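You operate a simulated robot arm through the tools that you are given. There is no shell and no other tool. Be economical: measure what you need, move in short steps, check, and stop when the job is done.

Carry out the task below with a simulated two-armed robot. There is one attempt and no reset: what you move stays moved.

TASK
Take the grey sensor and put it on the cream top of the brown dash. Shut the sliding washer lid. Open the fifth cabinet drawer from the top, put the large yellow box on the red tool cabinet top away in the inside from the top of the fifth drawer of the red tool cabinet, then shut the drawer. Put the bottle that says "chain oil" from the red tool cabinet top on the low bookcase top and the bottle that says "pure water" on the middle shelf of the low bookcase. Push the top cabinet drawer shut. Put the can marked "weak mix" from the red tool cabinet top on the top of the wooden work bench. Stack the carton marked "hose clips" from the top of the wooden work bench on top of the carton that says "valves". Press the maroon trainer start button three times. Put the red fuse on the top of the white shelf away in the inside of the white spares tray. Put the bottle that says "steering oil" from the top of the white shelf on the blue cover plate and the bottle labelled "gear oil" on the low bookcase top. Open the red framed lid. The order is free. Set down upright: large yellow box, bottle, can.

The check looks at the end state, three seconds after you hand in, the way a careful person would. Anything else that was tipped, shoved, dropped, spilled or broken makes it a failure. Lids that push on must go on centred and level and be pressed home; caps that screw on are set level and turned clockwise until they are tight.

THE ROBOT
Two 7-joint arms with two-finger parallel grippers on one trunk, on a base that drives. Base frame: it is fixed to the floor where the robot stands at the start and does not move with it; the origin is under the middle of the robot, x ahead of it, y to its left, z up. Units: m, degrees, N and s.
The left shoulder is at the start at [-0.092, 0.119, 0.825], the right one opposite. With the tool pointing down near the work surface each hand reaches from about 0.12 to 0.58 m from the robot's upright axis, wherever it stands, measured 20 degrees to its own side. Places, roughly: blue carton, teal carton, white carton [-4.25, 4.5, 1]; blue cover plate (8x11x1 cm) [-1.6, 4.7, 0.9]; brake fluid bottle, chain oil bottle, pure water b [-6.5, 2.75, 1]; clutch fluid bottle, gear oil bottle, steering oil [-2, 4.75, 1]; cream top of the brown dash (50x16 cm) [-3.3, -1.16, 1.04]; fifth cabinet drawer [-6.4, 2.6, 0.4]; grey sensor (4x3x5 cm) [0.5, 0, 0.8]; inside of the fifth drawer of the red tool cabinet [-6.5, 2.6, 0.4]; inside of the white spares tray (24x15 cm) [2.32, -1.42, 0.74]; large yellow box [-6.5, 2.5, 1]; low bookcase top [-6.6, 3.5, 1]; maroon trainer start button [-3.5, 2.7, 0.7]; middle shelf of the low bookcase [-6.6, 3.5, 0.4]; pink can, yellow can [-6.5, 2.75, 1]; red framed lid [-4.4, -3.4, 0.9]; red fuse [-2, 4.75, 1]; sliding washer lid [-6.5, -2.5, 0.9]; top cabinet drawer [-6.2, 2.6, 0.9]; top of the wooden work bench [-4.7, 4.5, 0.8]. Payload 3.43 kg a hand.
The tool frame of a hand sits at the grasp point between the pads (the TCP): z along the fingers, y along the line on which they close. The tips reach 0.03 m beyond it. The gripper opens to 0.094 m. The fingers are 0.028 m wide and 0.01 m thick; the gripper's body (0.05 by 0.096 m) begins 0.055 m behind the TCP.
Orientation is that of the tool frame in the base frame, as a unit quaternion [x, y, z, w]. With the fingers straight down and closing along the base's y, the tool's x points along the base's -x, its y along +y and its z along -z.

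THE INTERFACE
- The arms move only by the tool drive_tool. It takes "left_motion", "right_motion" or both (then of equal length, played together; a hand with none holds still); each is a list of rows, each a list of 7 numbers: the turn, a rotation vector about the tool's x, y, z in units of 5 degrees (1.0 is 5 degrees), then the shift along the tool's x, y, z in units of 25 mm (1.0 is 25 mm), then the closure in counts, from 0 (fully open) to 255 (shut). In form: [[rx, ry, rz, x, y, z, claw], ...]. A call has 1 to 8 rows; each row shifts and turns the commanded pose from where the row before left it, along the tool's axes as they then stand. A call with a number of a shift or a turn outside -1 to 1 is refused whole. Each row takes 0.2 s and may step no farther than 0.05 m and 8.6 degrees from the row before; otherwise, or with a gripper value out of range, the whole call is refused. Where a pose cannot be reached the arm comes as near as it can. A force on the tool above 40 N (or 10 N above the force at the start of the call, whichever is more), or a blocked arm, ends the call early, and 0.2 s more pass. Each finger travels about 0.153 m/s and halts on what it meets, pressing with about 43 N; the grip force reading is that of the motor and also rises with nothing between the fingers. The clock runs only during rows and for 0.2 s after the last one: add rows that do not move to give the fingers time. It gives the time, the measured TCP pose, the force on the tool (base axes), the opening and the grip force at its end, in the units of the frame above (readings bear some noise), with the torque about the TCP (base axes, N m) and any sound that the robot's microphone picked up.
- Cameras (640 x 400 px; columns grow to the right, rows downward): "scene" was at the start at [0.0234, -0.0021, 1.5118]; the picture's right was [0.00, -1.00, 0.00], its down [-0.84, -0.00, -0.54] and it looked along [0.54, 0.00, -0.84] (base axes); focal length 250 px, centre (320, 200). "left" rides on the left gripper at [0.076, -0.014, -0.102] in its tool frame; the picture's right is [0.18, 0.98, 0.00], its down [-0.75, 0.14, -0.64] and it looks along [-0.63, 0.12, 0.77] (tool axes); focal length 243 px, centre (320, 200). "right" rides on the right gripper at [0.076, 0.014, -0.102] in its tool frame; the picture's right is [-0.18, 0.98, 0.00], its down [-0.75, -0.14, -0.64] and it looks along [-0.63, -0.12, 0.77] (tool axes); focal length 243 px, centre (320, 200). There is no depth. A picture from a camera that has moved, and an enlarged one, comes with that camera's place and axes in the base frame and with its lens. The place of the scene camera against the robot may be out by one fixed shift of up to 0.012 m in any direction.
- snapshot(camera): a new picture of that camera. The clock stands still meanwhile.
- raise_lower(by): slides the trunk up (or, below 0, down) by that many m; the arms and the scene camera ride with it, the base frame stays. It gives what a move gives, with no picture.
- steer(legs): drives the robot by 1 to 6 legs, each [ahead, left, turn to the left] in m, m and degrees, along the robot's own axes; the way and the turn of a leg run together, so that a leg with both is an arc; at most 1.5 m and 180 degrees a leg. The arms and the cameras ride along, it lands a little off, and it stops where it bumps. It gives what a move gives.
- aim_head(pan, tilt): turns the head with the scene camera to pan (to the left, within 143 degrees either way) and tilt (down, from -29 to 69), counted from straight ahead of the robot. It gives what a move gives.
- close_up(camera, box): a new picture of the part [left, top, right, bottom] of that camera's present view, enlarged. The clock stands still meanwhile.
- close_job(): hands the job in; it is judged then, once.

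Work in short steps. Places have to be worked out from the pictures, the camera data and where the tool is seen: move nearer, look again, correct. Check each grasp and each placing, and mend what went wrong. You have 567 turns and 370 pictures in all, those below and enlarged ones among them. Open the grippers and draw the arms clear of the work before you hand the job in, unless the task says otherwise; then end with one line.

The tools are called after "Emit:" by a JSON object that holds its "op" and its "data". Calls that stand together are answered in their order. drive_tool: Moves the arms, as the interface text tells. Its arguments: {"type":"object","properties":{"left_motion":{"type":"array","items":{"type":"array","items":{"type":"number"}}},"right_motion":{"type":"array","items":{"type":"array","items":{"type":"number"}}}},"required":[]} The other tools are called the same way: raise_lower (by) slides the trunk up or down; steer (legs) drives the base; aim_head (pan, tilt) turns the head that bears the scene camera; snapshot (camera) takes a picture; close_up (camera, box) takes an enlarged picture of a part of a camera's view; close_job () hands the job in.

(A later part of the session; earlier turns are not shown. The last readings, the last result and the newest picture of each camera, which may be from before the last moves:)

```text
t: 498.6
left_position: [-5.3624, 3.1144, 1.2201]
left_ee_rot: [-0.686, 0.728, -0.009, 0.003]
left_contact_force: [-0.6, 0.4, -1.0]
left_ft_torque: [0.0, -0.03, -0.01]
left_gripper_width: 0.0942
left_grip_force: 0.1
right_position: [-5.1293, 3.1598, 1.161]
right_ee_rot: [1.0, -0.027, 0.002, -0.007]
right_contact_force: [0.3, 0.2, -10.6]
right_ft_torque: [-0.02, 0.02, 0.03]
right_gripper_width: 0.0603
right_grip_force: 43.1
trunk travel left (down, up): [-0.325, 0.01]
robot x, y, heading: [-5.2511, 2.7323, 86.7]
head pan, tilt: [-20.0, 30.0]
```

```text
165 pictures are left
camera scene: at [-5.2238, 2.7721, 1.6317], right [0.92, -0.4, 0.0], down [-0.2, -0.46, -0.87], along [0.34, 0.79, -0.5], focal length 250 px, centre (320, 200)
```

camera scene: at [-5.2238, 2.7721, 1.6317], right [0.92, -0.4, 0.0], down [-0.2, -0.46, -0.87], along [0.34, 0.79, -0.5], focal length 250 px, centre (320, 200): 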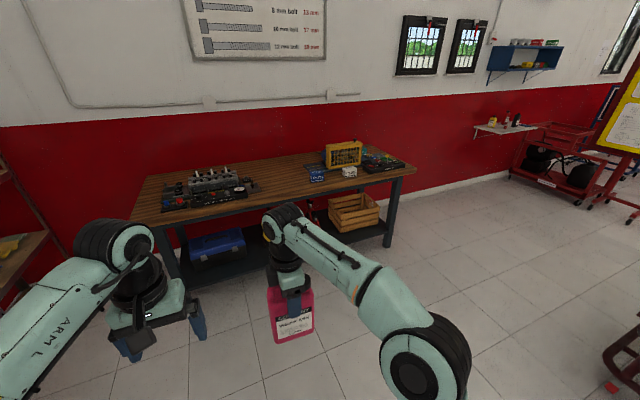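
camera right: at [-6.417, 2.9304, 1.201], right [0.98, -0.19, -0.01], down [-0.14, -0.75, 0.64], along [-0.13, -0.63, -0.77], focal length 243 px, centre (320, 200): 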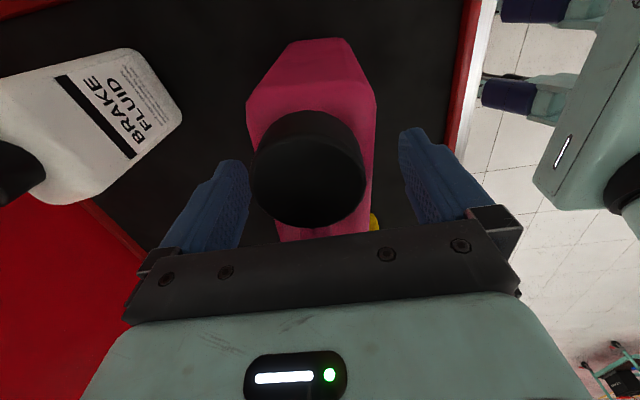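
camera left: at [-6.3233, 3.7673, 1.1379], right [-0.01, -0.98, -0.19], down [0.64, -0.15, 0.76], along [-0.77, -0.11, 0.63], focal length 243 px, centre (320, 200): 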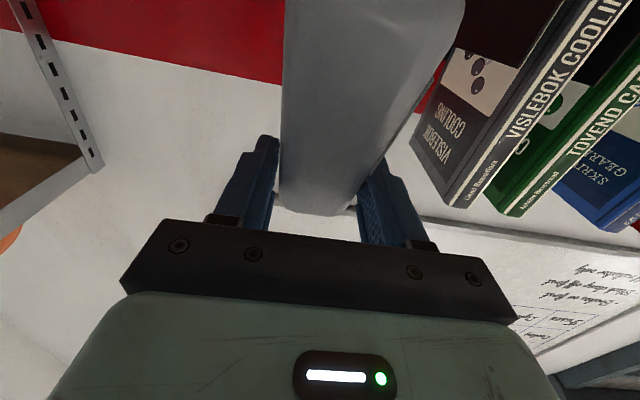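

Emit:
{"op": "close_up", "data": {"camera": "scene", "box": [120, 130, 430, 240]}}

```text
2.06 times, centred on (275, 185) of scene
camera zoom: at [-5.2238, 2.7721, 1.6317], right [0.92, -0.4, 0.0], down [-0.2, -0.46, -0.87], along [0.34, 0.79, -0.5], focal length 516 px, centre (413, 231)
```

zoom: 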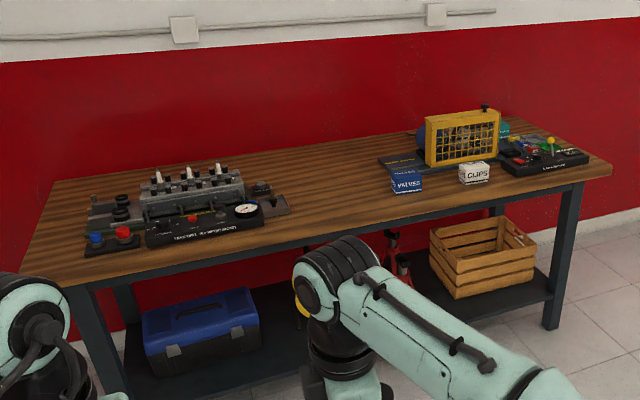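

The bench's middle is free around (-4.95, 4.35); "CLIPS" and "VALVES" cartons are to its right. I drive up to the bench.

Emit:
{"op": "steer", "data": {"legs": [[0, 0, 3.2], [1.0, -0.2, 0]]}}

Emit:
{"op": "aim_head", "data": {"pan": 0, "tilt": 42}}

Emit:
{"op": "snapshot", "data": {"camera": "scene"}}

```text
t: 504.2
left_position: [-5.177, 4.0773, 1.2203]
left_ee_rot: [-0.705, 0.709, -0.009, 0.004]
left_contact_force: [0.5, 0.7, -0.3]
left_ft_torque: [0.01, -0.03, 0.02]
left_gripper_width: 0.0942
left_grip_force: 0.1
right_position: [-4.947, 4.136, 1.1612]
right_ee_rot: [1.0, -0.002, 0.002, -0.007]
right_contact_force: [0.3, 0.2, -10.0]
right_ft_torque: [0.03, 0.01, -0.01]
right_gripper_width: 0.0601
right_grip_force: 43.4
trunk travel left (down, up): [-0.325, 0.01]
robot x, y, heading: [-5.0498, 3.7056, 89.5]
head pan, tilt: [-20.0, 30.0]
```

```text
t: 505.0
left_position: [-5.1766, 4.0783, 1.2205]
left_ee_rot: [-0.704, 0.71, -0.008, 0.004]
left_contact_force: [0.1, -0.5, 0.1]
left_ft_torque: [0.01, -0.01, -0.01]
left_gripper_width: 0.0941
left_grip_force: 0.1
right_position: [-4.9469, 4.1355, 1.1613]
right_ee_rot: [1.0, -0.003, 0.001, -0.006]
right_contact_force: [0.3, 0.4, -10.3]
right_ft_torque: [0.03, 0.0, 0.02]
right_gripper_width: 0.0605
right_grip_force: 42.9
trunk travel left (down, up): [-0.325, 0.01]
robot x, y, heading: [-5.0522, 3.7051, 89.4]
head pan, tilt: [0.0, 42.0]
```

```text
163 pictures are left
camera scene: at [-5.0516, 3.7419, 1.6135], right [1.0, -0.01, 0.0], down [-0.01, -0.67, -0.74], along [0.01, 0.74, -0.67], focal length 250 px, centre (320, 200)
```

scene: 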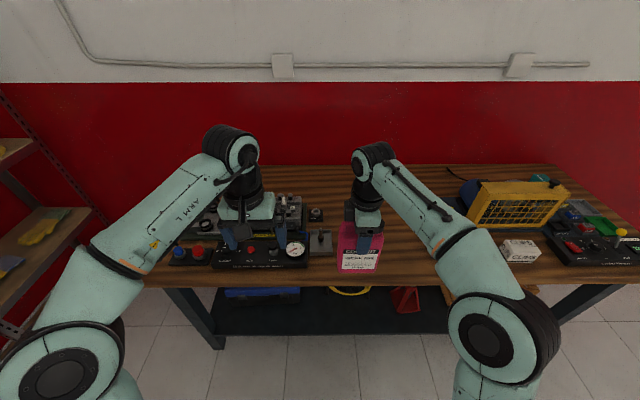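

Free spot: x about -4.85, y about 4.38. I shift right 0.1 m and ahead 0.2 m.

Emit:
{"op": "steer", "data": {"legs": [[0.2, -0.1, 0.5]]}}

Emit:
{"op": "drive_tool", "data": {"right_motion": [[0, 0, 0, 0, -0.7, 0.8, 255], [0, 0, 0, 0, -0.7, 0.8, 255], [0, 0, 0, 0, -0.7, 0.8, 255], [0, 0, 0, 0, 0, 0.8, 255]]}}

Emit:
{"op": "snapshot", "data": {"camera": "scene"}}

Emit:
{"op": "snapshot", "data": {"camera": "right"}}

```text
t: 506.7
left_position: [-5.0782, 4.2773, 1.221]
left_ee_rot: [0.707, -0.707, 0.009, -0.004]
left_contact_force: [0.0, 0.3, 0.2]
left_ft_torque: [-0.01, 0.04, -0.01]
left_gripper_width: 0.0941
left_grip_force: 0.1
right_position: [-4.8487, 4.3371, 1.1609]
right_ee_rot: [1.0, 0.003, 0.002, -0.007]
right_contact_force: [0.7, 0.1, -10.3]
right_ft_torque: [-0.02, 0.01, 0.0]
right_gripper_width: 0.0603
right_grip_force: 42.9
trunk travel left (down, up): [-0.325, 0.01]
robot x, y, heading: [-4.9475, 3.904, 90.3]
head pan, tilt: [0.0, 42.0]
```

```text
t: 507.7
left_position: [-5.0785, 4.278, 1.2221]
left_ee_rot: [-0.707, 0.707, -0.009, 0.004]
left_contact_force: [0.0, 0.6, 0.3]
left_ft_torque: [0.0, -0.02, 0.01]
left_gripper_width: 0.0938
left_grip_force: 0.0
right_position: [-4.8494, 4.3925, 1.0816]
right_ee_rot: [1.0, 0.001, 0.002, -0.006]
right_contact_force: [0.6, 0.6, -10.8]
right_ft_torque: [0.0, 0.05, 0.01]
right_gripper_width: 0.0601
right_grip_force: 42.9
trunk travel left (down, up): [-0.325, 0.01]
robot x, y, heading: [-4.9482, 3.9045, 89.9]
head pan, tilt: [0.0, 42.0]
```

```text
162 pictures are left
camera scene: at [-4.9499, 3.9431, 1.6134], right [1.0, 0.0, 0.0], down [0.0, -0.67, -0.74], along [0.0, 0.74, -0.67], focal length 250 px, centre (320, 200)
```

scene: 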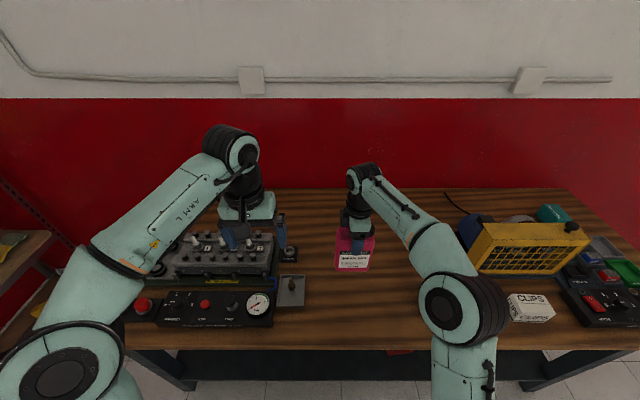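

```text
161 pictures are left
camera right: at [-4.7727, 4.3773, 1.1839], right [-0.18, -0.98, -0.01], down [-0.76, 0.13, 0.64], along [-0.63, 0.13, -0.77], focal length 243 px, centre (320, 200)
```

right: 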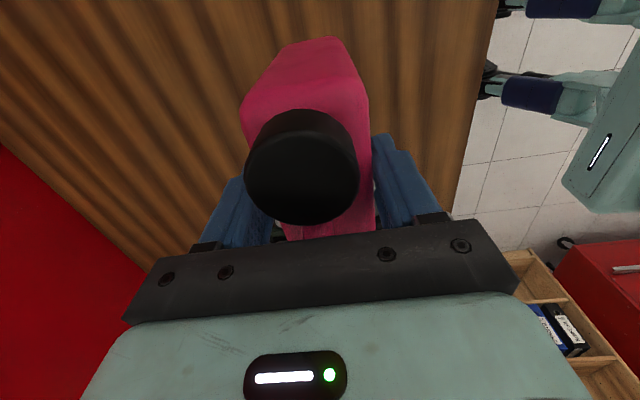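

Over clear bench top. I lower.

Emit:
{"op": "drive_tool", "data": {"right_motion": [[0, 0, 0, 0, 0, 0.9, 255], [0, 0, 0, 0, 0, 0.9, 255], [0, 0, 0, 0, 0, 0.9, 255], [0, 0, 0, 0, 0, 0.9, 255], [0, 0, 0, 0, 0, 0.5, 255], [0, 0, 0, 0, 0, 0.3, 255], [0, 0, 0, 0, 0, 0.3, 255], [0, 0, 0, 0, 0, 0.3, 255]]}}

```text
t: 509.1
left_position: [-5.0781, 4.2762, 1.2214]
left_ee_rot: [0.708, -0.707, 0.008, -0.004]
left_contact_force: [-0.2, 0.4, 0.6]
left_ft_torque: [0.01, 0.03, 0.04]
left_gripper_width: 0.0939
left_grip_force: 0.2
right_position: [-4.8478, 4.3948, 0.9872]
right_ee_rot: [1.0, 0.001, 0.0, -0.019]
right_contact_force: [1.3, -3.2, 17.2]
right_ft_torque: [-1.32, -0.35, 0.09]
right_gripper_width: 0.0609
right_grip_force: 43.2
trunk travel left (down, up): [-0.325, 0.01]
robot x, y, heading: [-4.9466, 3.9033, 90.0]
head pan, tilt: [0.0, 42.0]
stopped in row 6 (right hand): the force on the tool passed its limit at 51 N (the readings are from after the stop); the commanded pose is now the measured one
```

Emit:
{"op": "close_up", "data": {"camera": "scene", "box": [280, 190, 440, 300]}}

Emit:
{"op": "snapshot", "data": {"camera": "left"}}

```text
3.64 times, centred on (360, 245) of scene
camera zoom: at [-4.9503, 3.9402, 1.6135], right [1.0, 0.0, 0.0], down [0.0, -0.67, -0.74], along [0.0, 0.74, -0.67], focal length 908 px, centre (174, 36)
```

zoom: 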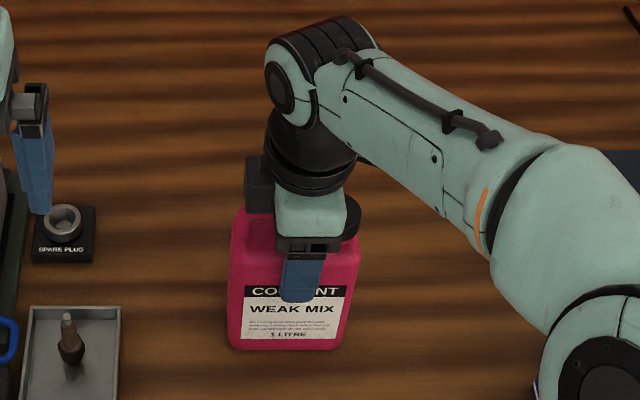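

```text
159 pictures are left
camera left: at [-5.0655, 4.2007, 1.3247], right [-0.98, -0.19, -0.02], down [-0.15, 0.76, 0.64], along [-0.11, 0.63, -0.77], focal length 243 px, centre (320, 200)
```

left: 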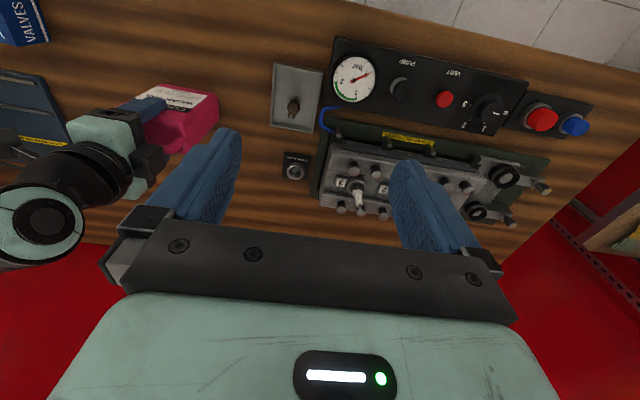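

The can rests on the bench. I ease up 2 mm, open, and lift the hand clear.

Emit:
{"op": "drive_tool", "data": {"right_motion": [[0.3, 0, 0, 0, 0, -0.1, 255], [0, 0, 0, 0, 0, 0, 140], [0, 0, 0, 0, 0, 0, 30], [0, 0, 0, 0, 0, 0, 0], [0, 0, 0, 0, 0, -0.7, 0], [0, 0, 0, 0, 0, -0.9, 0], [0, 0, 0, 0, 0, -0.9, 0], [0, 0, 0, 0, 0, -0.9, 0]]}}

Emit:
{"op": "drive_tool", "data": {"right_motion": [[0, 0, 0, 0, 0, -0.9, 0], [0, 0, 0, 0, 0, -0.9, 0], [0, 0, 0, 0, 0, -0.9, 0], [0, 0, 0, 0, 0, -0.9, 0]]}}

Emit:
{"op": "snapshot", "data": {"camera": "scene"}}

Emit:
{"op": "snapshot", "data": {"camera": "right"}}

```text
t: 510.9
left_position: [-5.0783, 4.2762, 1.2205]
left_ee_rot: [0.708, -0.707, 0.008, -0.004]
left_contact_force: [0.1, -0.2, 0.9]
left_ft_torque: [0.0, -0.01, -0.01]
left_gripper_width: 0.0942
left_grip_force: 0.0
right_position: [-4.8472, 4.3901, 1.0722]
right_ee_rot: [1.0, 0.0, 0.0, -0.03]
right_contact_force: [1.0, -0.1, -0.6]
right_ft_torque: [-0.02, 0.01, -0.01]
right_gripper_width: 0.0939
right_grip_force: 0.0
trunk travel left (down, up): [-0.325, 0.01]
robot x, y, heading: [-4.9467, 3.9068, 89.8]
head pan, tilt: [0.0, 42.0]
```

```text
t: 511.9
left_position: [-5.0789, 4.2761, 1.2223]
left_ee_rot: [0.708, -0.706, 0.008, -0.005]
left_contact_force: [0.3, -0.9, -0.3]
left_ft_torque: [-0.02, 0.0, 0.02]
left_gripper_width: 0.0939
left_grip_force: 0.0
right_position: [-4.8462, 4.3855, 1.162]
right_ee_rot: [1.0, 0.001, 0.0, -0.029]
right_contact_force: [0.6, -0.4, 0.1]
right_ft_torque: [-0.02, 0.01, -0.06]
right_gripper_width: 0.0941
right_grip_force: 0.0
trunk travel left (down, up): [-0.325, 0.01]
robot x, y, heading: [-4.9481, 3.9047, 89.8]
head pan, tilt: [0.0, 42.0]
```

```text
158 pictures are left
camera scene: at [-4.9504, 3.9423, 1.6134], right [1.0, 0.0, 0.0], down [0.0, -0.67, -0.74], along [0.0, 0.74, -0.67], focal length 250 px, centre (320, 200)
```

scene: 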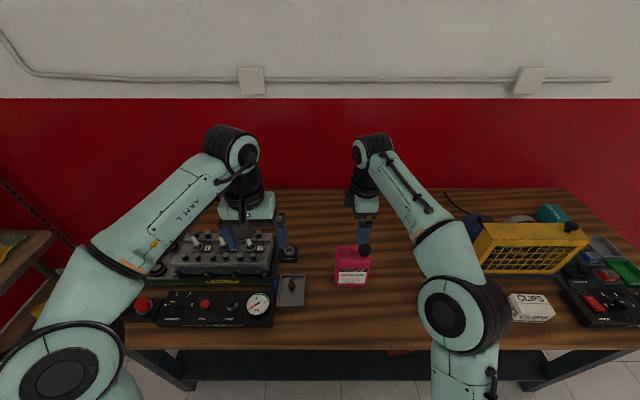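

```text
157 pictures are left
camera right: at [-4.7681, 4.3652, 1.2628], right [-0.18, -0.98, -0.06], down [-0.75, 0.1, 0.65], along [-0.63, 0.16, -0.76], focal length 243 px, centre (320, 200)
```

right: 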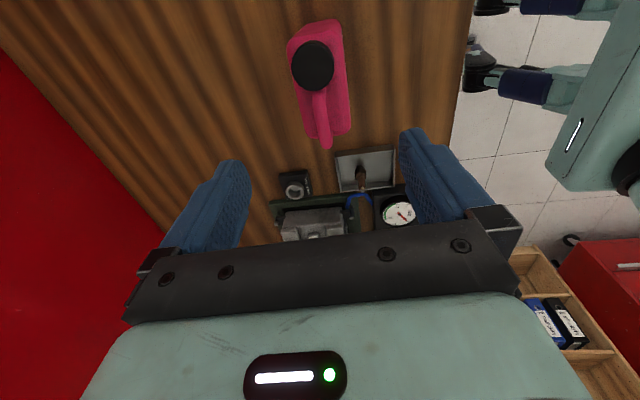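

The can stands upright. I turn the right hand back to normal, back off slightly and move right to the cartons.

Emit:
{"op": "drive_tool", "data": {"right_motion": [[-0.7, 0, 0, 0, 0.5, -0.5, 0], [0, 0, 1, 0, 0, 0, 0], [0, 0, 1, 0, 0, 0, 0], [0, 0, 1, 0, 0, 0, 0], [0, 0, 1, 0, 0, 0, 0], [0, 0, 1, 0, 0, 0, 0], [0, 0, 1, 0, 0, 0, 0], [0, 0, 1, 0, 0, 0, 0]]}}

Emit:
{"op": "drive_tool", "data": {"right_motion": [[0, 0, 1, 0, 0, 0, 0], [0, 0, 1, 0, 0, 0, 0], [0, 0, 1, 0, 0, 0, 0], [0, 0, 1, 0, 0, 0, 0], [0, 0, 1, 0, 0, 0, 0], [0, 0, 1, 0, 0, 0, 0], [0, 0, 1, 0, 0, 0, 0], [0, 0, 1, 0, 0, 0, 0]]}}

Emit:
{"op": "drive_tool", "data": {"right_motion": [[0, 0, 1, 0, 0, 0, 0], [0, 0, 1, 0, 0, 0, 0], [0, 0, 1, 0, 0, 0, 0]]}}

Emit:
{"op": "steer", "data": {"legs": [[-0.15, 0, 0], [0, -0.45, 0]]}}

Emit:
{"op": "snapshot", "data": {"camera": "scene"}}

Emit:
{"op": "close_up", "data": {"camera": "scene", "box": [240, 150, 480, 300]}}

```text
t: 513.7
left_position: [-5.0786, 4.2779, 1.2211]
left_ee_rot: [0.707, -0.707, 0.008, -0.004]
left_contact_force: [1.4, 0.4, 0.3]
left_ft_torque: [0.0, 0.01, -0.02]
left_gripper_width: 0.094
left_grip_force: 0.0
right_position: [-4.8466, 4.3733, 1.1729]
right_ee_rot: [0.954, -0.3, -0.001, 0.001]
right_contact_force: [0.0, -0.3, 0.5]
right_ft_torque: [0.0, 0.02, 0.0]
right_gripper_width: 0.094
right_grip_force: 0.1
trunk travel left (down, up): [-0.325, 0.01]
robot x, y, heading: [-4.9493, 3.9066, 89.8]
head pan, tilt: [0.0, 42.0]
```

```text
t: 515.5
left_position: [-5.0787, 4.2767, 1.2204]
left_ee_rot: [0.708, -0.706, 0.008, -0.004]
left_contact_force: [-0.6, 0.2, 0.2]
left_ft_torque: [0.0, 0.01, 0.01]
left_gripper_width: 0.0941
left_grip_force: 0.1
right_position: [-4.8469, 4.3724, 1.1717]
right_ee_rot: [0.794, -0.609, -0.001, 0.002]
right_contact_force: [-0.4, 0.9, -0.1]
right_ft_torque: [-0.02, -0.01, 0.0]
right_gripper_width: 0.0941
right_grip_force: 0.1
trunk travel left (down, up): [-0.325, 0.01]
robot x, y, heading: [-4.9428, 3.9022, 90.0]
head pan, tilt: [0.0, 42.0]
```

```text
t: 516.3
left_position: [-5.0779, 4.2779, 1.2207]
left_ee_rot: [0.708, -0.706, 0.008, -0.005]
left_contact_force: [-0.1, 0.1, 0.4]
left_ft_torque: [0.0, -0.02, 0.01]
left_gripper_width: 0.0942
left_grip_force: 0.0
right_position: [-4.8474, 4.3715, 1.1728]
right_ee_rot: [0.707, -0.707, 0.0, 0.001]
right_contact_force: [-0.6, 0.4, -0.9]
right_ft_torque: [-0.01, 0.03, 0.0]
right_gripper_width: 0.094
right_grip_force: 0.1
trunk travel left (down, up): [-0.325, 0.01]
robot x, y, heading: [-4.9484, 3.9045, 90.0]
head pan, tilt: [0.0, 42.0]
```

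```text
t: 521.6
left_position: [-4.6411, 4.1208, 1.2219]
left_ee_rot: [0.709, -0.705, 0.008, -0.004]
left_contact_force: [-0.1, -0.5, 0.3]
left_ft_torque: [0.0, -0.01, 0.01]
left_gripper_width: 0.0938
left_grip_force: 0.0
right_position: [-4.4111, 4.2176, 1.1735]
right_ee_rot: [0.71, -0.704, 0.0, 0.001]
right_contact_force: [-0.1, -0.5, -0.2]
right_ft_torque: [-0.01, 0.01, -0.04]
right_gripper_width: 0.094
right_grip_force: 0.0
trunk travel left (down, up): [-0.325, 0.01]
robot x, y, heading: [-4.5067, 3.7506, 90.4]
head pan, tilt: [0.0, 42.0]
```

```text
156 pictures are left
camera scene: at [-4.5114, 3.7865, 1.6134], right [1.0, 0.01, 0.0], down [0.0, -0.67, -0.74], along [0.0, 0.74, -0.67], focal length 250 px, centre (320, 200)
```

scene: 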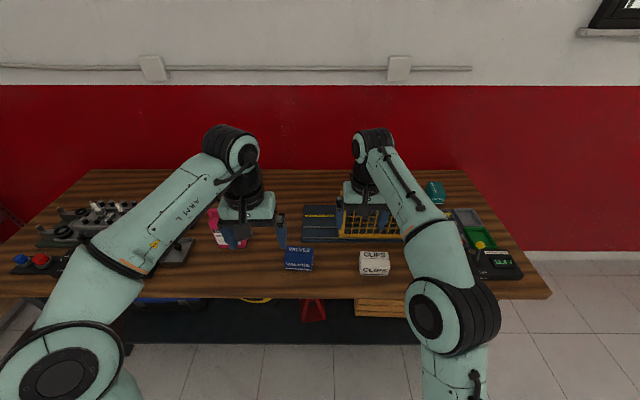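

```text
2.67 times, centred on (360, 225) of scene
camera zoom: at [-4.5114, 3.7865, 1.6134], right [1.0, 0.01, 0.0], down [0.0, -0.67, -0.74], along [0.0, 0.74, -0.67], focal length 666 px, centre (213, 133)
```

zoom: 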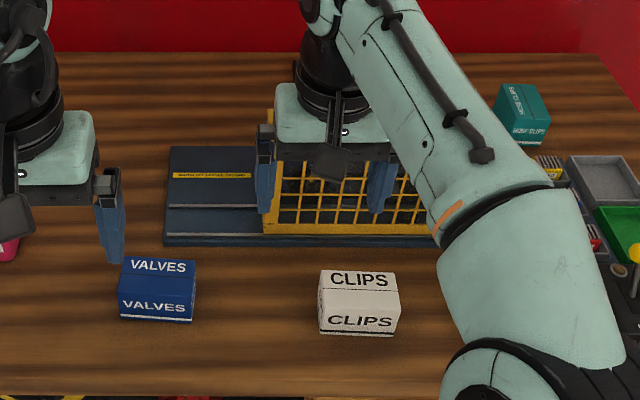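

The white carton says just "CLIPS"; the teal one at the back may say "HOSE CLIPS". I zoom in on it.

Emit:
{"op": "close_up", "data": {"camera": "scene", "box": [412, 172, 460, 212]}}

Emit:
{"op": "close_up", "data": {"camera": "scene", "box": [350, 245, 400, 280]}}

```text
10.00 times, centred on (436, 192) of scene
camera zoom: at [-4.5114, 3.7865, 1.6134], right [1.0, 0.01, 0.0], down [0.0, -0.67, -0.74], along [0.0, 0.74, -0.67], focal length 2497 px, centre (-840, 280)
```

zoom: 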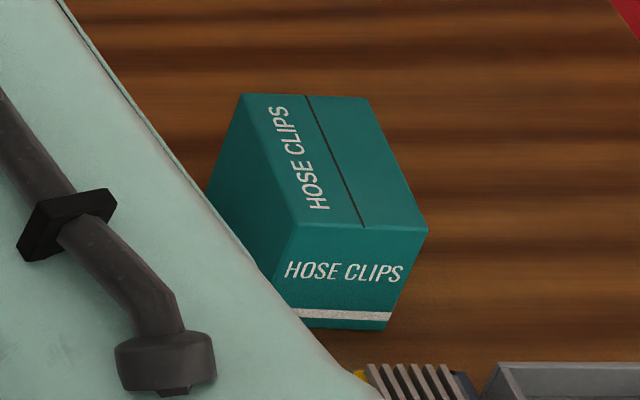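

```text
11.43 times, centred on (375, 262) of scene
camera zoom: at [-4.5114, 3.7865, 1.6134], right [1.0, 0.01, 0.0], down [0.0, -0.67, -0.74], along [0.0, 0.74, -0.67], focal length 2854 px, centre (-309, -514)
```

zoom: 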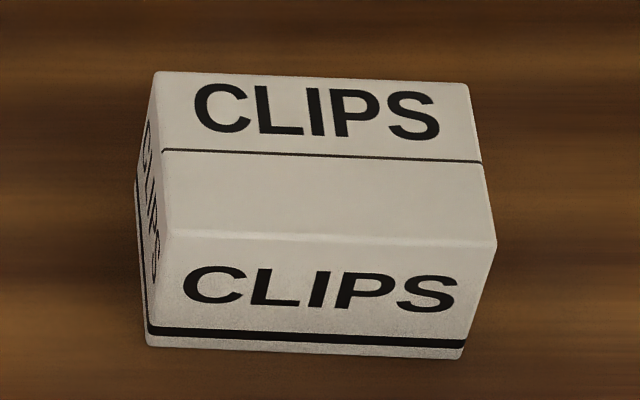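

The teal carton is the "HOSE CLIPS" one, at about (-3.95, 4.71), 6 cm wide, far back; "VALVES" is at (-4.59, 4.335). I tilt the right hand 45° forward for reach and move right.

Emit:
{"op": "drive_tool", "data": {"right_motion": [[0, -1, 0, -0.4, 0, 0, 0], [0, -1, 0, -0.4, 0, 0, 0], [0, -1, 0, -0.4, 0, 0, 0], [0, -1, 0, -0.4, 0, 0, 0], [0, -1, 0, -0.4, 0, 0, 0], [0, -1, 0, -0.4, 0, 0, 0], [0, -1, 0, -0.4, 0, 0, 0], [0, -1, 0, -0.4, 0, 0, 0]]}}

Emit:
{"op": "steer", "data": {"legs": [[0, -0.45, -0.4], [0.15, 0, 0]]}}

Emit:
{"op": "snapshot", "data": {"camera": "scene"}}

Emit:
{"op": "snapshot", "data": {"camera": "right"}}

```text
t: 523.5
left_position: [-4.6405, 4.1206, 1.2209]
left_ee_rot: [0.709, -0.705, 0.008, -0.004]
left_contact_force: [0.2, -0.1, -1.3]
left_ft_torque: [-0.03, -0.02, 0.0]
left_gripper_width: 0.0939
left_grip_force: 0.1
right_position: [-4.41, 4.2932, 1.1978]
right_ee_rot: [0.667, -0.662, -0.243, -0.24]
right_contact_force: [0.0, 0.3, 0.2]
right_ft_torque: [0.01, -0.01, -0.03]
right_gripper_width: 0.0941
right_grip_force: 0.1
trunk travel left (down, up): [-0.325, 0.01]
robot x, y, heading: [-4.5082, 3.7485, 90.4]
head pan, tilt: [0.0, 42.0]
```

```text
t: 528.9
left_position: [-4.1847, 4.2699, 1.2213]
left_ee_rot: [-0.704, 0.71, -0.008, 0.004]
left_contact_force: [0.1, -0.3, -0.4]
left_ft_torque: [0.02, 0.0, -0.02]
left_gripper_width: 0.094
left_grip_force: 0.1
right_position: [-3.9521, 4.4365, 1.1979]
right_ee_rot: [-0.661, 0.667, 0.242, 0.242]
right_contact_force: [0.9, -0.7, -0.2]
right_ft_torque: [0.02, 0.01, 0.01]
right_gripper_width: 0.0939
right_grip_force: 0.1
trunk travel left (down, up): [-0.325, 0.01]
robot x, y, heading: [-4.0577, 3.897, 89.3]
head pan, tilt: [0.0, 42.0]
```

```text
152 pictures are left
camera scene: at [-4.0595, 3.9337, 1.6132], right [1.0, -0.01, 0.0], down [-0.01, -0.67, -0.74], along [0.01, 0.74, -0.67], focal length 250 px, centre (320, 200)
```

scene: 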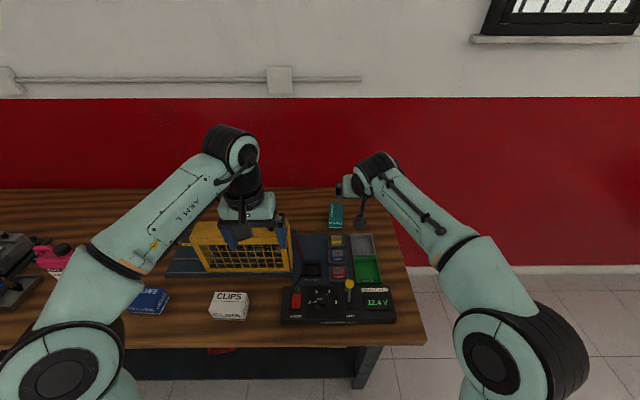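

```text
151 pictures are left
camera right: at [-3.9656, 4.313, 1.2272], right [-0.98, 0.15, 0.12], down [0.14, 0.16, 0.98], along [0.13, 0.98, -0.18], focal length 243 px, centre (320, 200)
```

right: 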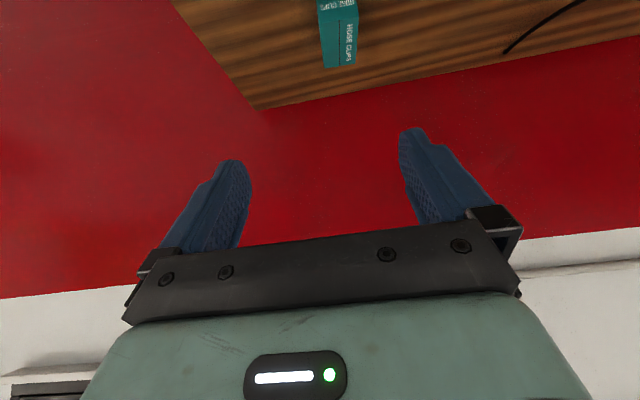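

Carton at x about -3.975, y 4.65–4.76. I edge 6 cm closer and add some tilt, lowering toward it.

Emit:
{"op": "steer", "data": {"legs": [[0.06, 0.01, 0.7]]}}

Emit:
{"op": "drive_tool", "data": {"right_motion": [[0, -1, 0, 0, 0, 0.5, 60], [0, -1, 0, 0, 0, 0.5, 60], [0, 0, 0, 0.3, 0, 1, 60], [0, 0, 0, 0.3, 0, 1, 60], [0, 0, 0, 0.3, 0, 1, 60], [0, 0, 0, 0.3, 0, 1, 60], [0, 0, 0, 0.3, 0, 1, 60]]}}

Emit:
{"op": "snapshot", "data": {"camera": "right"}}

Emit:
{"op": "snapshot", "data": {"camera": "scene"}}

```text
t: 529.9
left_position: [-4.1984, 4.3278, 1.2202]
left_ee_rot: [0.708, -0.706, 0.008, -0.004]
left_contact_force: [-0.6, 0.2, 0.4]
left_ft_torque: [0.0, -0.01, 0.01]
left_gripper_width: 0.094
left_grip_force: 0.2
right_position: [-3.9677, 4.497, 1.1976]
right_ee_rot: [0.666, -0.663, -0.242, -0.242]
right_contact_force: [0.0, 0.0, 0.0]
right_ft_torque: [-0.01, 0.01, 0.01]
right_gripper_width: 0.0938
right_grip_force: 0.0
trunk travel left (down, up): [-0.325, 0.01]
robot x, y, heading: [-4.0662, 3.9564, 90.1]
head pan, tilt: [0.0, 42.0]
```

```text
t: 531.5
left_position: [-4.198, 4.3292, 1.221]
left_ee_rot: [0.708, -0.706, 0.008, -0.004]
left_contact_force: [0.5, 0.3, 0.0]
left_ft_torque: [0.0, 0.05, 0.01]
left_gripper_width: 0.0941
left_grip_force: 0.1
right_position: [-3.9688, 4.5876, 1.0719]
right_ee_rot: [0.642, -0.64, -0.3, -0.298]
right_contact_force: [0.0, -0.3, 0.4]
right_ft_torque: [-0.02, 0.0, -0.05]
right_gripper_width: 0.0718
right_grip_force: 0.1
trunk travel left (down, up): [-0.325, 0.01]
robot x, y, heading: [-4.0653, 3.9556, 90.0]
head pan, tilt: [0.0, 42.0]
```

```text
150 pictures are left
camera right: at [-3.9822, 4.4595, 1.0788], right [-0.98, 0.11, 0.14], down [0.14, -0.01, 0.99], along [0.11, 0.99, -0.01], focal length 243 px, centre (320, 200)
```

right: 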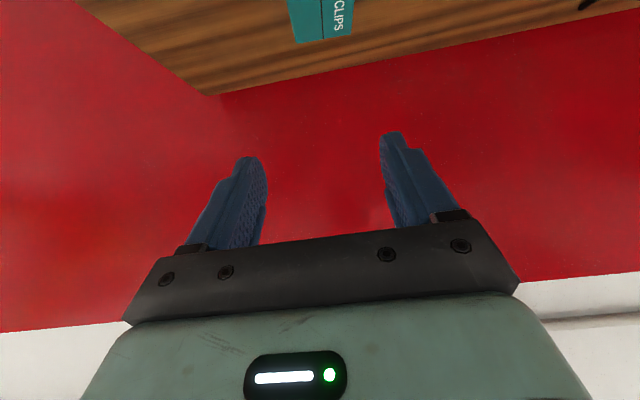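

```text
149 pictures are left
camera scene: at [-4.0694, 3.9948, 1.6134], right [1.0, 0.0, 0.0], down [0.0, -0.67, -0.74], along [0.0, 0.74, -0.67], focal length 250 px, centre (320, 200)
```

scene: 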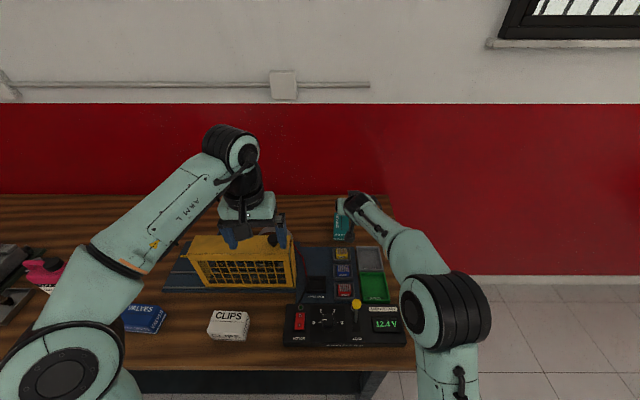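

Better fit: carton front y = 4.615, back 4.71, top z about 0.90, x = -3.972. I descend along a slanted path and check.

Emit:
{"op": "drive_tool", "data": {"right_motion": [[0, 0, 0, 0.65, 0, 0.8, 60], [0, 0, 0, 0.65, 0, 0.8, 60], [0, 0, 0, 0.65, 0, 0.8, 60], [0, 0, 0, 0.65, 0, 0.8, 60]]}}

Emit:
{"op": "snapshot", "data": {"camera": "right"}}

Emit:
{"op": "close_up", "data": {"camera": "scene", "box": [280, 170, 420, 270]}}

```text
t: 532.5
left_position: [-4.198, 4.3295, 1.2204]
left_ee_rot: [0.708, -0.706, 0.009, -0.004]
left_contact_force: [0.0, 0.9, 0.2]
left_ft_torque: [0.02, 0.0, 0.02]
left_gripper_width: 0.0943
left_grip_force: 0.1
right_position: [-3.968, 4.6051, 0.969]
right_ee_rot: [0.642, -0.64, -0.3, -0.297]
right_contact_force: [0.1, 1.1, -0.2]
right_ft_torque: [0.03, 0.01, -0.01]
right_gripper_width: 0.0718
right_grip_force: 0.0
trunk travel left (down, up): [-0.325, 0.01]
robot x, y, heading: [-4.0665, 3.9566, 90.0]
head pan, tilt: [0.0, 42.0]
```

```text
148 pictures are left
camera right: at [-3.9803, 4.477, 0.9762], right [-0.98, 0.11, 0.14], down [0.14, -0.01, 0.99], along [0.11, 0.99, -0.01], focal length 243 px, centre (320, 200)
```

right: 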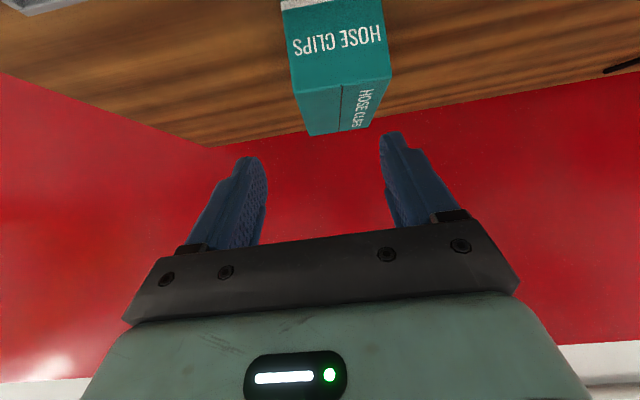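

```text
4.00 times, centred on (350, 220) of scene
camera zoom: at [-4.0695, 3.9946, 1.6134], right [1.0, 0.0, 0.0], down [0.0, -0.67, -0.74], along [0.0, 0.74, -0.67], focal length 999 px, centre (200, 120)
```

zoom: 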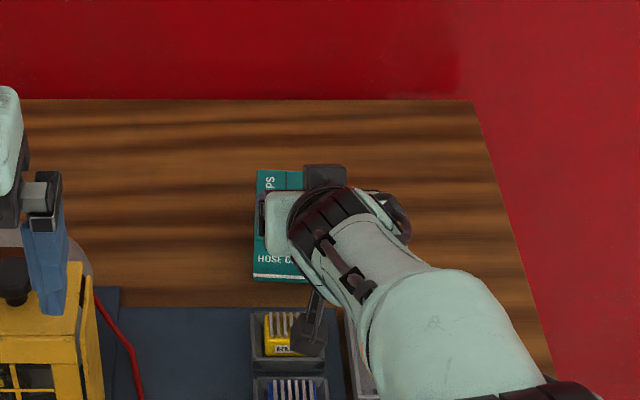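

Carton: x = -3.985, front 4.625, back 4.72, top 0.907. I shift 1.5 cm left and advance to grasp.

Emit:
{"op": "drive_tool", "data": {"right_motion": [[0, 0, 0, 0.3, 0.6, 0.6, 20], [0, 0, 0, 0.3, 0, 0.8, 20], [0, 0, 0, 0.3, 0, 0.9, 20], [0, 0, 0, 0.3, 0, 0.9, 20], [0, 0, 0, 0.1, 0, 0.7, 20]]}}

Emit:
{"op": "snapshot", "data": {"camera": "right"}}

```text
t: 533.6
left_position: [-4.1984, 4.3268, 1.2214]
left_ee_rot: [0.709, -0.705, 0.007, -0.004]
left_contact_force: [-0.3, -0.2, -0.3]
left_ft_torque: [-0.02, 0.01, 0.02]
left_gripper_width: 0.0941
left_grip_force: 0.1
right_position: [-3.9867, 4.6512, 0.8883]
right_ee_rot: [0.642, -0.642, -0.297, -0.295]
right_contact_force: [0.2, -13.5, 8.5]
right_ft_torque: [-0.98, 0.18, 0.32]
right_gripper_width: 0.0867
right_grip_force: 0.1
trunk travel left (down, up): [-0.325, 0.01]
robot x, y, heading: [-4.0661, 3.9554, 90.4]
head pan, tilt: [0.0, 42.0]
stopped in row 5 (right hand): the force on the tool passed its limit at 47 N (the readings are from after the stop); the commanded pose is now the measured one
```

```text
146 pictures are left
camera right: at [-3.9985, 4.5237, 0.8971], right [-0.98, 0.12, 0.14], down [0.14, 0.0, 0.99], along [0.11, 0.99, -0.02], focal length 243 px, centre (320, 200)
```

right: 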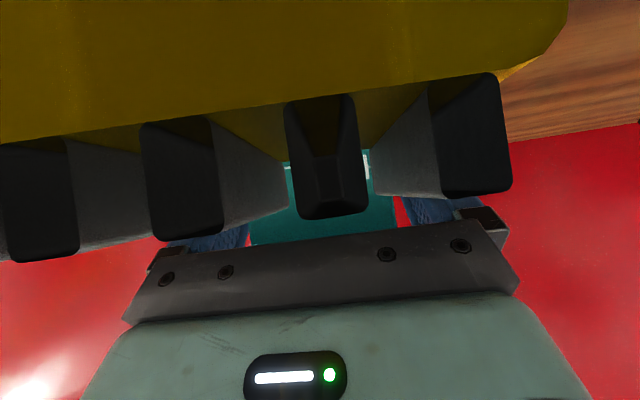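

The wrist camera met small parts in the panel's back tray. I back off along the same path and inspect.

Emit:
{"op": "drive_tool", "data": {"right_motion": [[0, 0, 0, -0.5, 0, -0.4, 20], [0, 0, 0, -0.7, 0, -0.7, 20], [0, 0, 0, -0.8, 0, -0.8, 20], [0, 0, 0, -0.8, 0, -0.8, 20], [0, 0, 0, -0.8, 0, -0.8, 20], [0, 0, 0, -0.8, 0, -0.8, 20]]}}

Emit:
{"op": "snapshot", "data": {"camera": "right"}}

Emit:
{"op": "close_up", "data": {"camera": "scene", "box": [280, 180, 440, 360]}}

```text
t: 535.0
left_position: [-4.1979, 4.3294, 1.2218]
left_ee_rot: [0.709, -0.706, 0.008, -0.004]
left_contact_force: [0.4, 0.2, 0.0]
left_ft_torque: [0.02, 0.04, 0.01]
left_gripper_width: 0.0938
left_grip_force: 0.0
right_position: [-3.9838, 4.6424, 1.0432]
right_ee_rot: [0.643, -0.642, -0.297, -0.294]
right_contact_force: [-1.3, -0.8, 0.8]
right_ft_torque: [-0.01, -0.01, -0.01]
right_gripper_width: 0.0866
right_grip_force: 0.2
trunk travel left (down, up): [-0.325, 0.01]
robot x, y, heading: [-4.0701, 3.9581, 90.2]
head pan, tilt: [0.0, 42.0]
```

```text
145 pictures are left
camera right: at [-3.9966, 4.5153, 1.0518], right [-0.98, 0.12, 0.14], down [0.14, 0.0, 0.99], along [0.11, 0.99, -0.02], focal length 243 px, centre (320, 200)
```

right: 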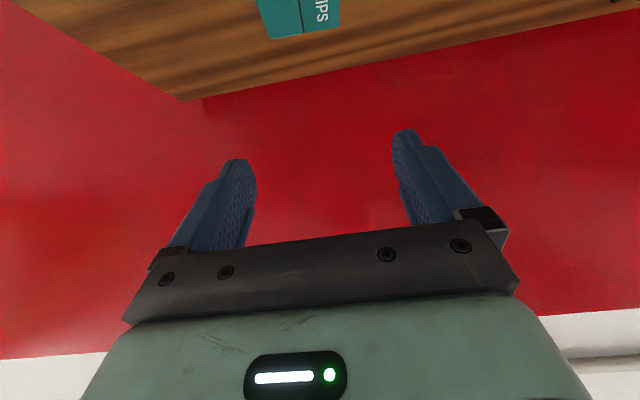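

```text
2.22 times, centred on (360, 270) of scene
camera zoom: at [-4.0691, 3.9939, 1.6135], right [1.0, 0.0, 0.0], down [0.0, -0.67, -0.74], along [0.0, 0.74, -0.67], focal length 555 px, centre (231, 44)
```

zoom: 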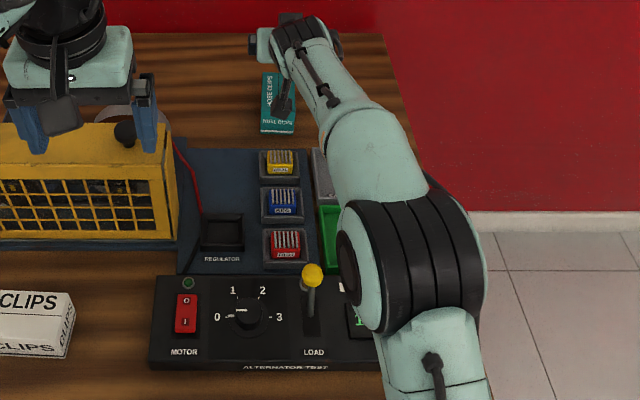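

Nothing moved. To keep the camera out of the parts, I'll roll the right hand 180° so its camera is on top. First I retract a bit, then roll.

Emit:
{"op": "drive_tool", "data": {"right_motion": [[0, 0, -1, 0, 0, -1, 0], [0, 0, -1, 0, 0, -1, 0], [0, 0, -1, 0, 0, -1, 0], [0, 0, -1, 0, 0, -1, 0], [0, 0, -1, 0, 0, 0, 0], [0, 0, -1, 0, 0, 0, 0], [0, 0, -1, 0, 0, 0, 0], [0, 0, -1, 0, 0, 0, 0]]}}

Emit:
{"op": "drive_tool", "data": {"right_motion": [[0, 0, -1, 0, 0, 0, 0], [0, 0, -1, 0, 0, 0, 0], [0, 0, -1, 0, 0, 0, 0], [0, 0, -1, 0, 0, 0, 0], [0, 0, -1, 0, 0, 0, 0], [0, 0, -1, 0, 0, 0, 0], [0, 0, -1, 0, 0, 0, 0], [0, 0, -1, 0, 0, 0, 0]]}}

Emit:
{"op": "drive_tool", "data": {"right_motion": [[0, 0, -1, 0, 0, 0, 0], [0, 0, -1, 0, 0, 0, 0], [0, 0, -1, 0, 0, 0, 0], [0, 0, -1, 0, 0, 0, 0], [0, 0, -1, 0, 0, 0, 0], [0, 0, -1, 0, 0, 0, 0], [0, 0, -1, 0, 0, 0, 0], [0, 0, -1, 0, 0, 0, 0]]}}

Emit:
{"op": "drive_tool", "data": {"right_motion": [[0, 0, -1, 0, 0, 0, 0], [0, 0, -1, 0, 0, 0, 0], [0, 0, -1, 0, 0, 0, 0], [0, 0, -1, 0, 0, 0, 0], [0, 0, -1, 0, 0, 0, 0], [0, 0, -1, 0, 0, 0, 0], [0, 0, -1, 0, 0, 0, 0], [0, 0, -1, 0, 0, 0, 0]]}}

Emit:
{"op": "drive_tool", "data": {"right_motion": [[0, 0, -1, 0, 0, 0, 0], [0, 0, -1, 0, 0, 0, 0], [0, 0, -1, 0, 0, 0, 0], [0, 0, -1, 0, 0, 0, 0]]}}

Emit:
{"op": "snapshot", "data": {"camera": "right"}}

```text
t: 536.8
left_position: [-4.1989, 4.3297, 1.2211]
left_ee_rot: [0.709, -0.705, 0.009, -0.002]
left_contact_force: [0.6, -0.6, -0.6]
left_ft_torque: [-0.01, -0.01, 0.03]
left_gripper_width: 0.0941
left_grip_force: 0.0
right_position: [-3.9848, 4.5681, 1.1055]
right_ee_rot: [0.823, -0.383, -0.178, -0.379]
right_contact_force: [0.3, -0.2, -0.4]
right_ft_torque: [-0.01, 0.03, 0.0]
right_gripper_width: 0.094
right_grip_force: 0.0
trunk travel left (down, up): [-0.325, 0.01]
robot x, y, heading: [-4.0633, 3.9613, 90.4]
head pan, tilt: [0.0, 42.0]
```

```text
t: 538.6
left_position: [-4.1984, 4.3292, 1.2208]
left_ee_rot: [0.708, -0.706, 0.008, -0.004]
left_contact_force: [0.0, 1.1, 0.2]
left_ft_torque: [0.03, 0.01, 0.0]
left_gripper_width: 0.0938
left_grip_force: 0.0
right_position: [-3.9854, 4.5663, 1.1063]
right_ee_rot: [0.904, -0.078, -0.038, -0.418]
right_contact_force: [-1.0, 0.7, 0.6]
right_ft_torque: [-0.03, 0.02, 0.01]
right_gripper_width: 0.094
right_grip_force: 0.2
trunk travel left (down, up): [-0.325, 0.01]
robot x, y, heading: [-4.065, 3.9575, 90.2]
head pan, tilt: [0.0, 42.0]
```

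```text
t: 540.4
left_position: [-4.1981, 4.3298, 1.2202]
left_ee_rot: [0.708, -0.706, 0.008, -0.005]
left_contact_force: [0.3, 0.4, -0.7]
left_ft_torque: [-0.01, 0.02, 0.0]
left_gripper_width: 0.094
left_grip_force: 0.1
right_position: [-3.9834, 4.5661, 1.107]
right_ee_rot: [0.876, 0.237, 0.108, -0.406]
right_contact_force: [1.1, 1.1, 0.7]
right_ft_torque: [-0.01, 0.06, 0.01]
right_gripper_width: 0.0941
right_grip_force: 0.0
trunk travel left (down, up): [-0.325, 0.01]
robot x, y, heading: [-4.0672, 3.957, 90.2]
head pan, tilt: [0.0, 42.0]
```

```text
t: 542.2
left_position: [-4.1981, 4.3286, 1.2225]
left_ee_rot: [0.709, -0.706, 0.007, -0.005]
left_contact_force: [0.4, 0.9, -0.6]
left_ft_torque: [-0.03, -0.03, 0.02]
left_gripper_width: 0.094
left_grip_force: 0.1
right_position: [-3.9848, 4.5682, 1.1057]
right_ee_rot: [0.742, 0.522, 0.24, -0.344]
right_contact_force: [0.2, -0.3, 0.7]
right_ft_torque: [0.01, 0.0, 0.01]
right_gripper_width: 0.0937
right_grip_force: 0.0
trunk travel left (down, up): [-0.325, 0.01]
robot x, y, heading: [-4.0699, 3.9598, 90.0]
head pan, tilt: [0.0, 42.0]
```

```text
t: 543.2
left_position: [-4.1976, 4.3271, 1.2215]
left_ee_rot: [0.708, -0.706, 0.008, -0.005]
left_contact_force: [1.0, -0.1, -0.3]
left_ft_torque: [0.01, 0.01, 0.01]
left_gripper_width: 0.094
left_grip_force: 0.0
right_position: [-3.9845, 4.5665, 1.1046]
right_ee_rot: [0.641, 0.643, 0.296, -0.298]
right_contact_force: [-0.1, -0.2, -0.4]
right_ft_torque: [0.02, 0.01, -0.02]
right_gripper_width: 0.0943
right_grip_force: 0.1
trunk travel left (down, up): [-0.325, 0.01]
robot x, y, heading: [-4.0671, 3.9574, 90.1]
head pan, tilt: [0.0, 42.0]
```

```text
143 pictures are left
camera right: at [-3.9685, 4.5382, 1.23], right [0.98, -0.12, -0.14], down [-0.14, -0.98, -0.16], along [-0.12, 0.17, -0.98], focal length 243 px, centre (320, 200)
```

right: 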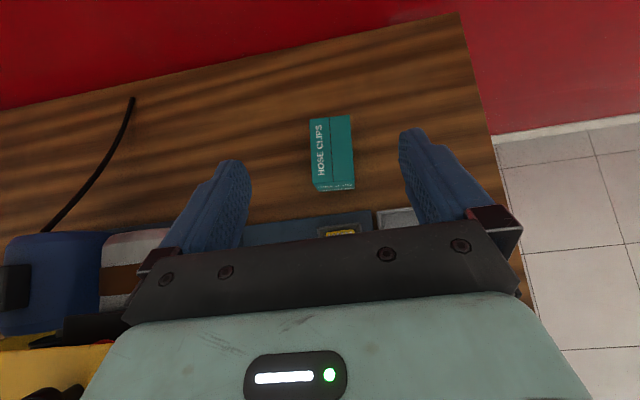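

The roll worked, and the camera now looks down on the carton: centre (-3.986, 4.661). I advance toward the grasp.

Emit:
{"op": "drive_tool", "data": {"right_motion": [[0, 0, 0, -0.5, 0, 0.93, 20], [0, 0, 0, -0.5, 0, 0.93, 20], [0, 0, 0, -0.5, 0, 0.93, 20], [0, 0, 0, -0.5, 0, 0.93, 20], [0, 0, 0, -0.5, 0, 0.93, 20], [0, 0, 0, -0.5, 0, 0.93, 20]]}}

Emit:
{"op": "snapshot", "data": {"camera": "right"}}

```text
t: 544.6
left_position: [-4.1982, 4.3286, 1.2213]
left_ee_rot: [0.709, -0.706, 0.009, -0.004]
left_contact_force: [-0.4, -0.2, -0.1]
left_ft_torque: [-0.01, 0.02, -0.01]
left_gripper_width: 0.0938
left_grip_force: 0.0
right_position: [-3.986, 4.6236, 0.9575]
right_ee_rot: [0.641, 0.643, 0.295, -0.298]
right_contact_force: [0.3, 0.5, 0.2]
right_ft_torque: [0.01, 0.04, -0.01]
right_gripper_width: 0.0864
right_grip_force: 0.1
trunk travel left (down, up): [-0.325, 0.01]
robot x, y, heading: [-4.0658, 3.9581, 90.0]
head pan, tilt: [0.0, 42.0]
```

```text
142 pictures are left
camera right: at [-3.9705, 4.5946, 1.0828], right [0.98, -0.12, -0.14], down [-0.14, -0.98, -0.16], along [-0.12, 0.18, -0.98], focal length 243 px, centre (320, 200)
```

right: 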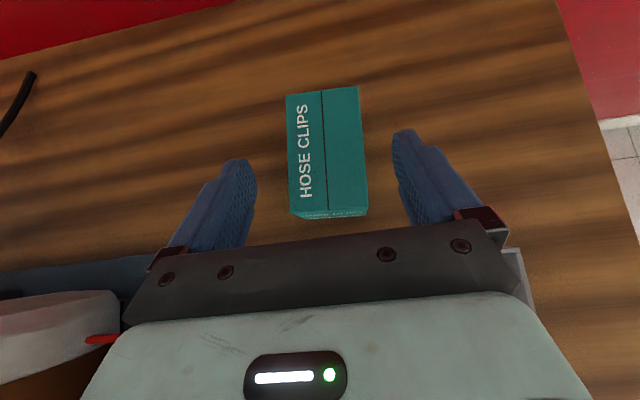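

Emit:
{"op": "drive_tool", "data": {"right_motion": [[0, 0, 0, -0.47, 0, 0.93, 20], [0, 0, 0, -0.47, 0, 0.93, 20], [0, 0, 0, -0.35, 0, 0.7, 20]]}}

Emit:
{"op": "snapshot", "data": {"camera": "right"}}

```text
t: 545.4
left_position: [-4.1986, 4.3294, 1.221]
left_ee_rot: [0.709, -0.705, 0.008, -0.003]
left_contact_force: [0.3, 0.2, 0.0]
left_ft_torque: [0.02, 0.0, 0.0]
left_gripper_width: 0.0939
left_grip_force: 0.1
right_position: [-3.9851, 4.6504, 0.894]
right_ee_rot: [0.642, 0.642, 0.296, -0.298]
right_contact_force: [-0.1, -0.2, 0.2]
right_ft_torque: [0.01, 0.03, 0.02]
right_gripper_width: 0.0865
right_grip_force: 0.0
trunk travel left (down, up): [-0.325, 0.01]
robot x, y, heading: [-4.0652, 3.9561, 90.0]
head pan, tilt: [0.0, 42.0]
```

```text
141 pictures are left
camera right: at [-3.9697, 4.6216, 1.019], right [0.98, -0.12, -0.14], down [-0.14, -0.98, -0.16], along [-0.12, 0.17, -0.98], focal length 243 px, centre (320, 200)
```

right: 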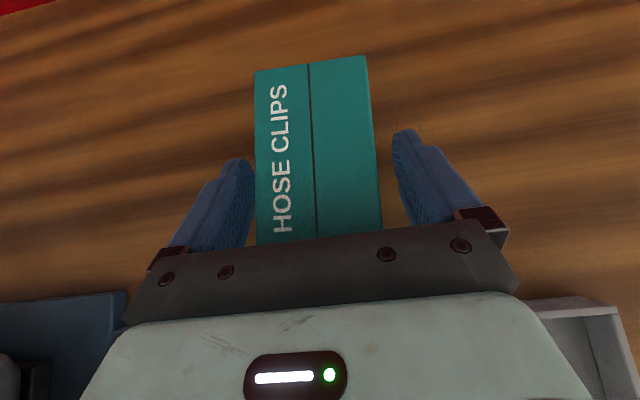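

Emit:
{"op": "drive_tool", "data": {"right_motion": [[0, 0, 0, -0.37, 0.1, 0.31, 20], [0, 0, 0, 0, 0, 0, 150], [0, 0, 0, 0, 0, 0, 255], [0, 0, 0, 0, 0, 0, 255]]}}

Emit:
{"op": "drive_tool", "data": {"right_motion": [[0, 0, 0, 0.3, 0, -0.25, 255], [0, 0, 0, 0.6, 0, -0.5, 255], [0, 0, 0, 0.6, 0, -0.5, 255], [0, 0, 0, 0.6, 0, -0.5, 255]]}}

Emit:
{"op": "snapshot", "data": {"camera": "right"}}

```text
t: 546.4
left_position: [-4.197, 4.3283, 1.2203]
left_ee_rot: [0.708, -0.706, 0.008, -0.004]
left_contact_force: [0.3, -0.4, -0.1]
left_ft_torque: [-0.03, 0.01, -0.01]
left_gripper_width: 0.0939
left_grip_force: 0.0
right_position: [-3.9829, 4.6512, 0.8814]
right_ee_rot: [0.642, 0.642, 0.296, -0.297]
right_contact_force: [0.7, -0.1, -0.1]
right_ft_torque: [0.13, -0.11, -0.06]
right_gripper_width: 0.0624
right_grip_force: 42.8
trunk travel left (down, up): [-0.325, 0.01]
robot x, y, heading: [-4.0669, 3.9545, 89.8]
head pan, tilt: [0.0, 42.0]
```

```text
t: 547.4
left_position: [-4.1985, 4.3292, 1.2216]
left_ee_rot: [0.708, -0.706, 0.009, -0.004]
left_contact_force: [-0.6, 0.2, 0.2]
left_ft_torque: [0.01, 0.04, 0.02]
left_gripper_width: 0.0938
left_grip_force: 0.2
right_position: [-3.9835, 4.6526, 0.9495]
right_ee_rot: [0.641, 0.643, 0.295, -0.298]
right_contact_force: [-0.4, 0.3, -3.7]
right_ft_torque: [-0.08, -0.03, -0.02]
right_gripper_width: 0.062
right_grip_force: 43.2
trunk travel left (down, up): [-0.325, 0.01]
robot x, y, heading: [-4.0658, 3.9594, 90.1]
head pan, tilt: [0.0, 42.0]
```

```text
140 pictures are left
camera right: at [-3.9674, 4.6237, 1.0747], right [0.98, -0.12, -0.14], down [-0.14, -0.98, -0.16], along [-0.12, 0.17, -0.98], focal length 243 px, centre (320, 200)
```

right: 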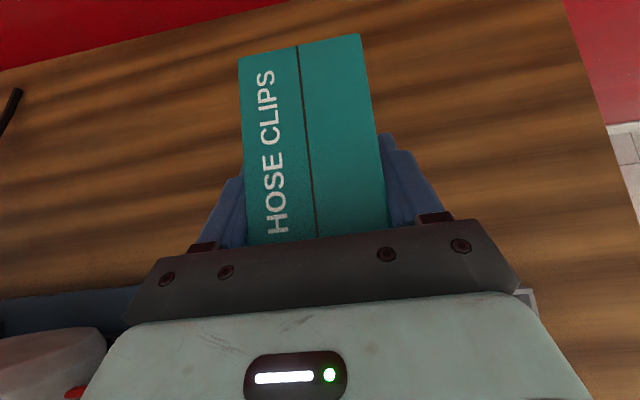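

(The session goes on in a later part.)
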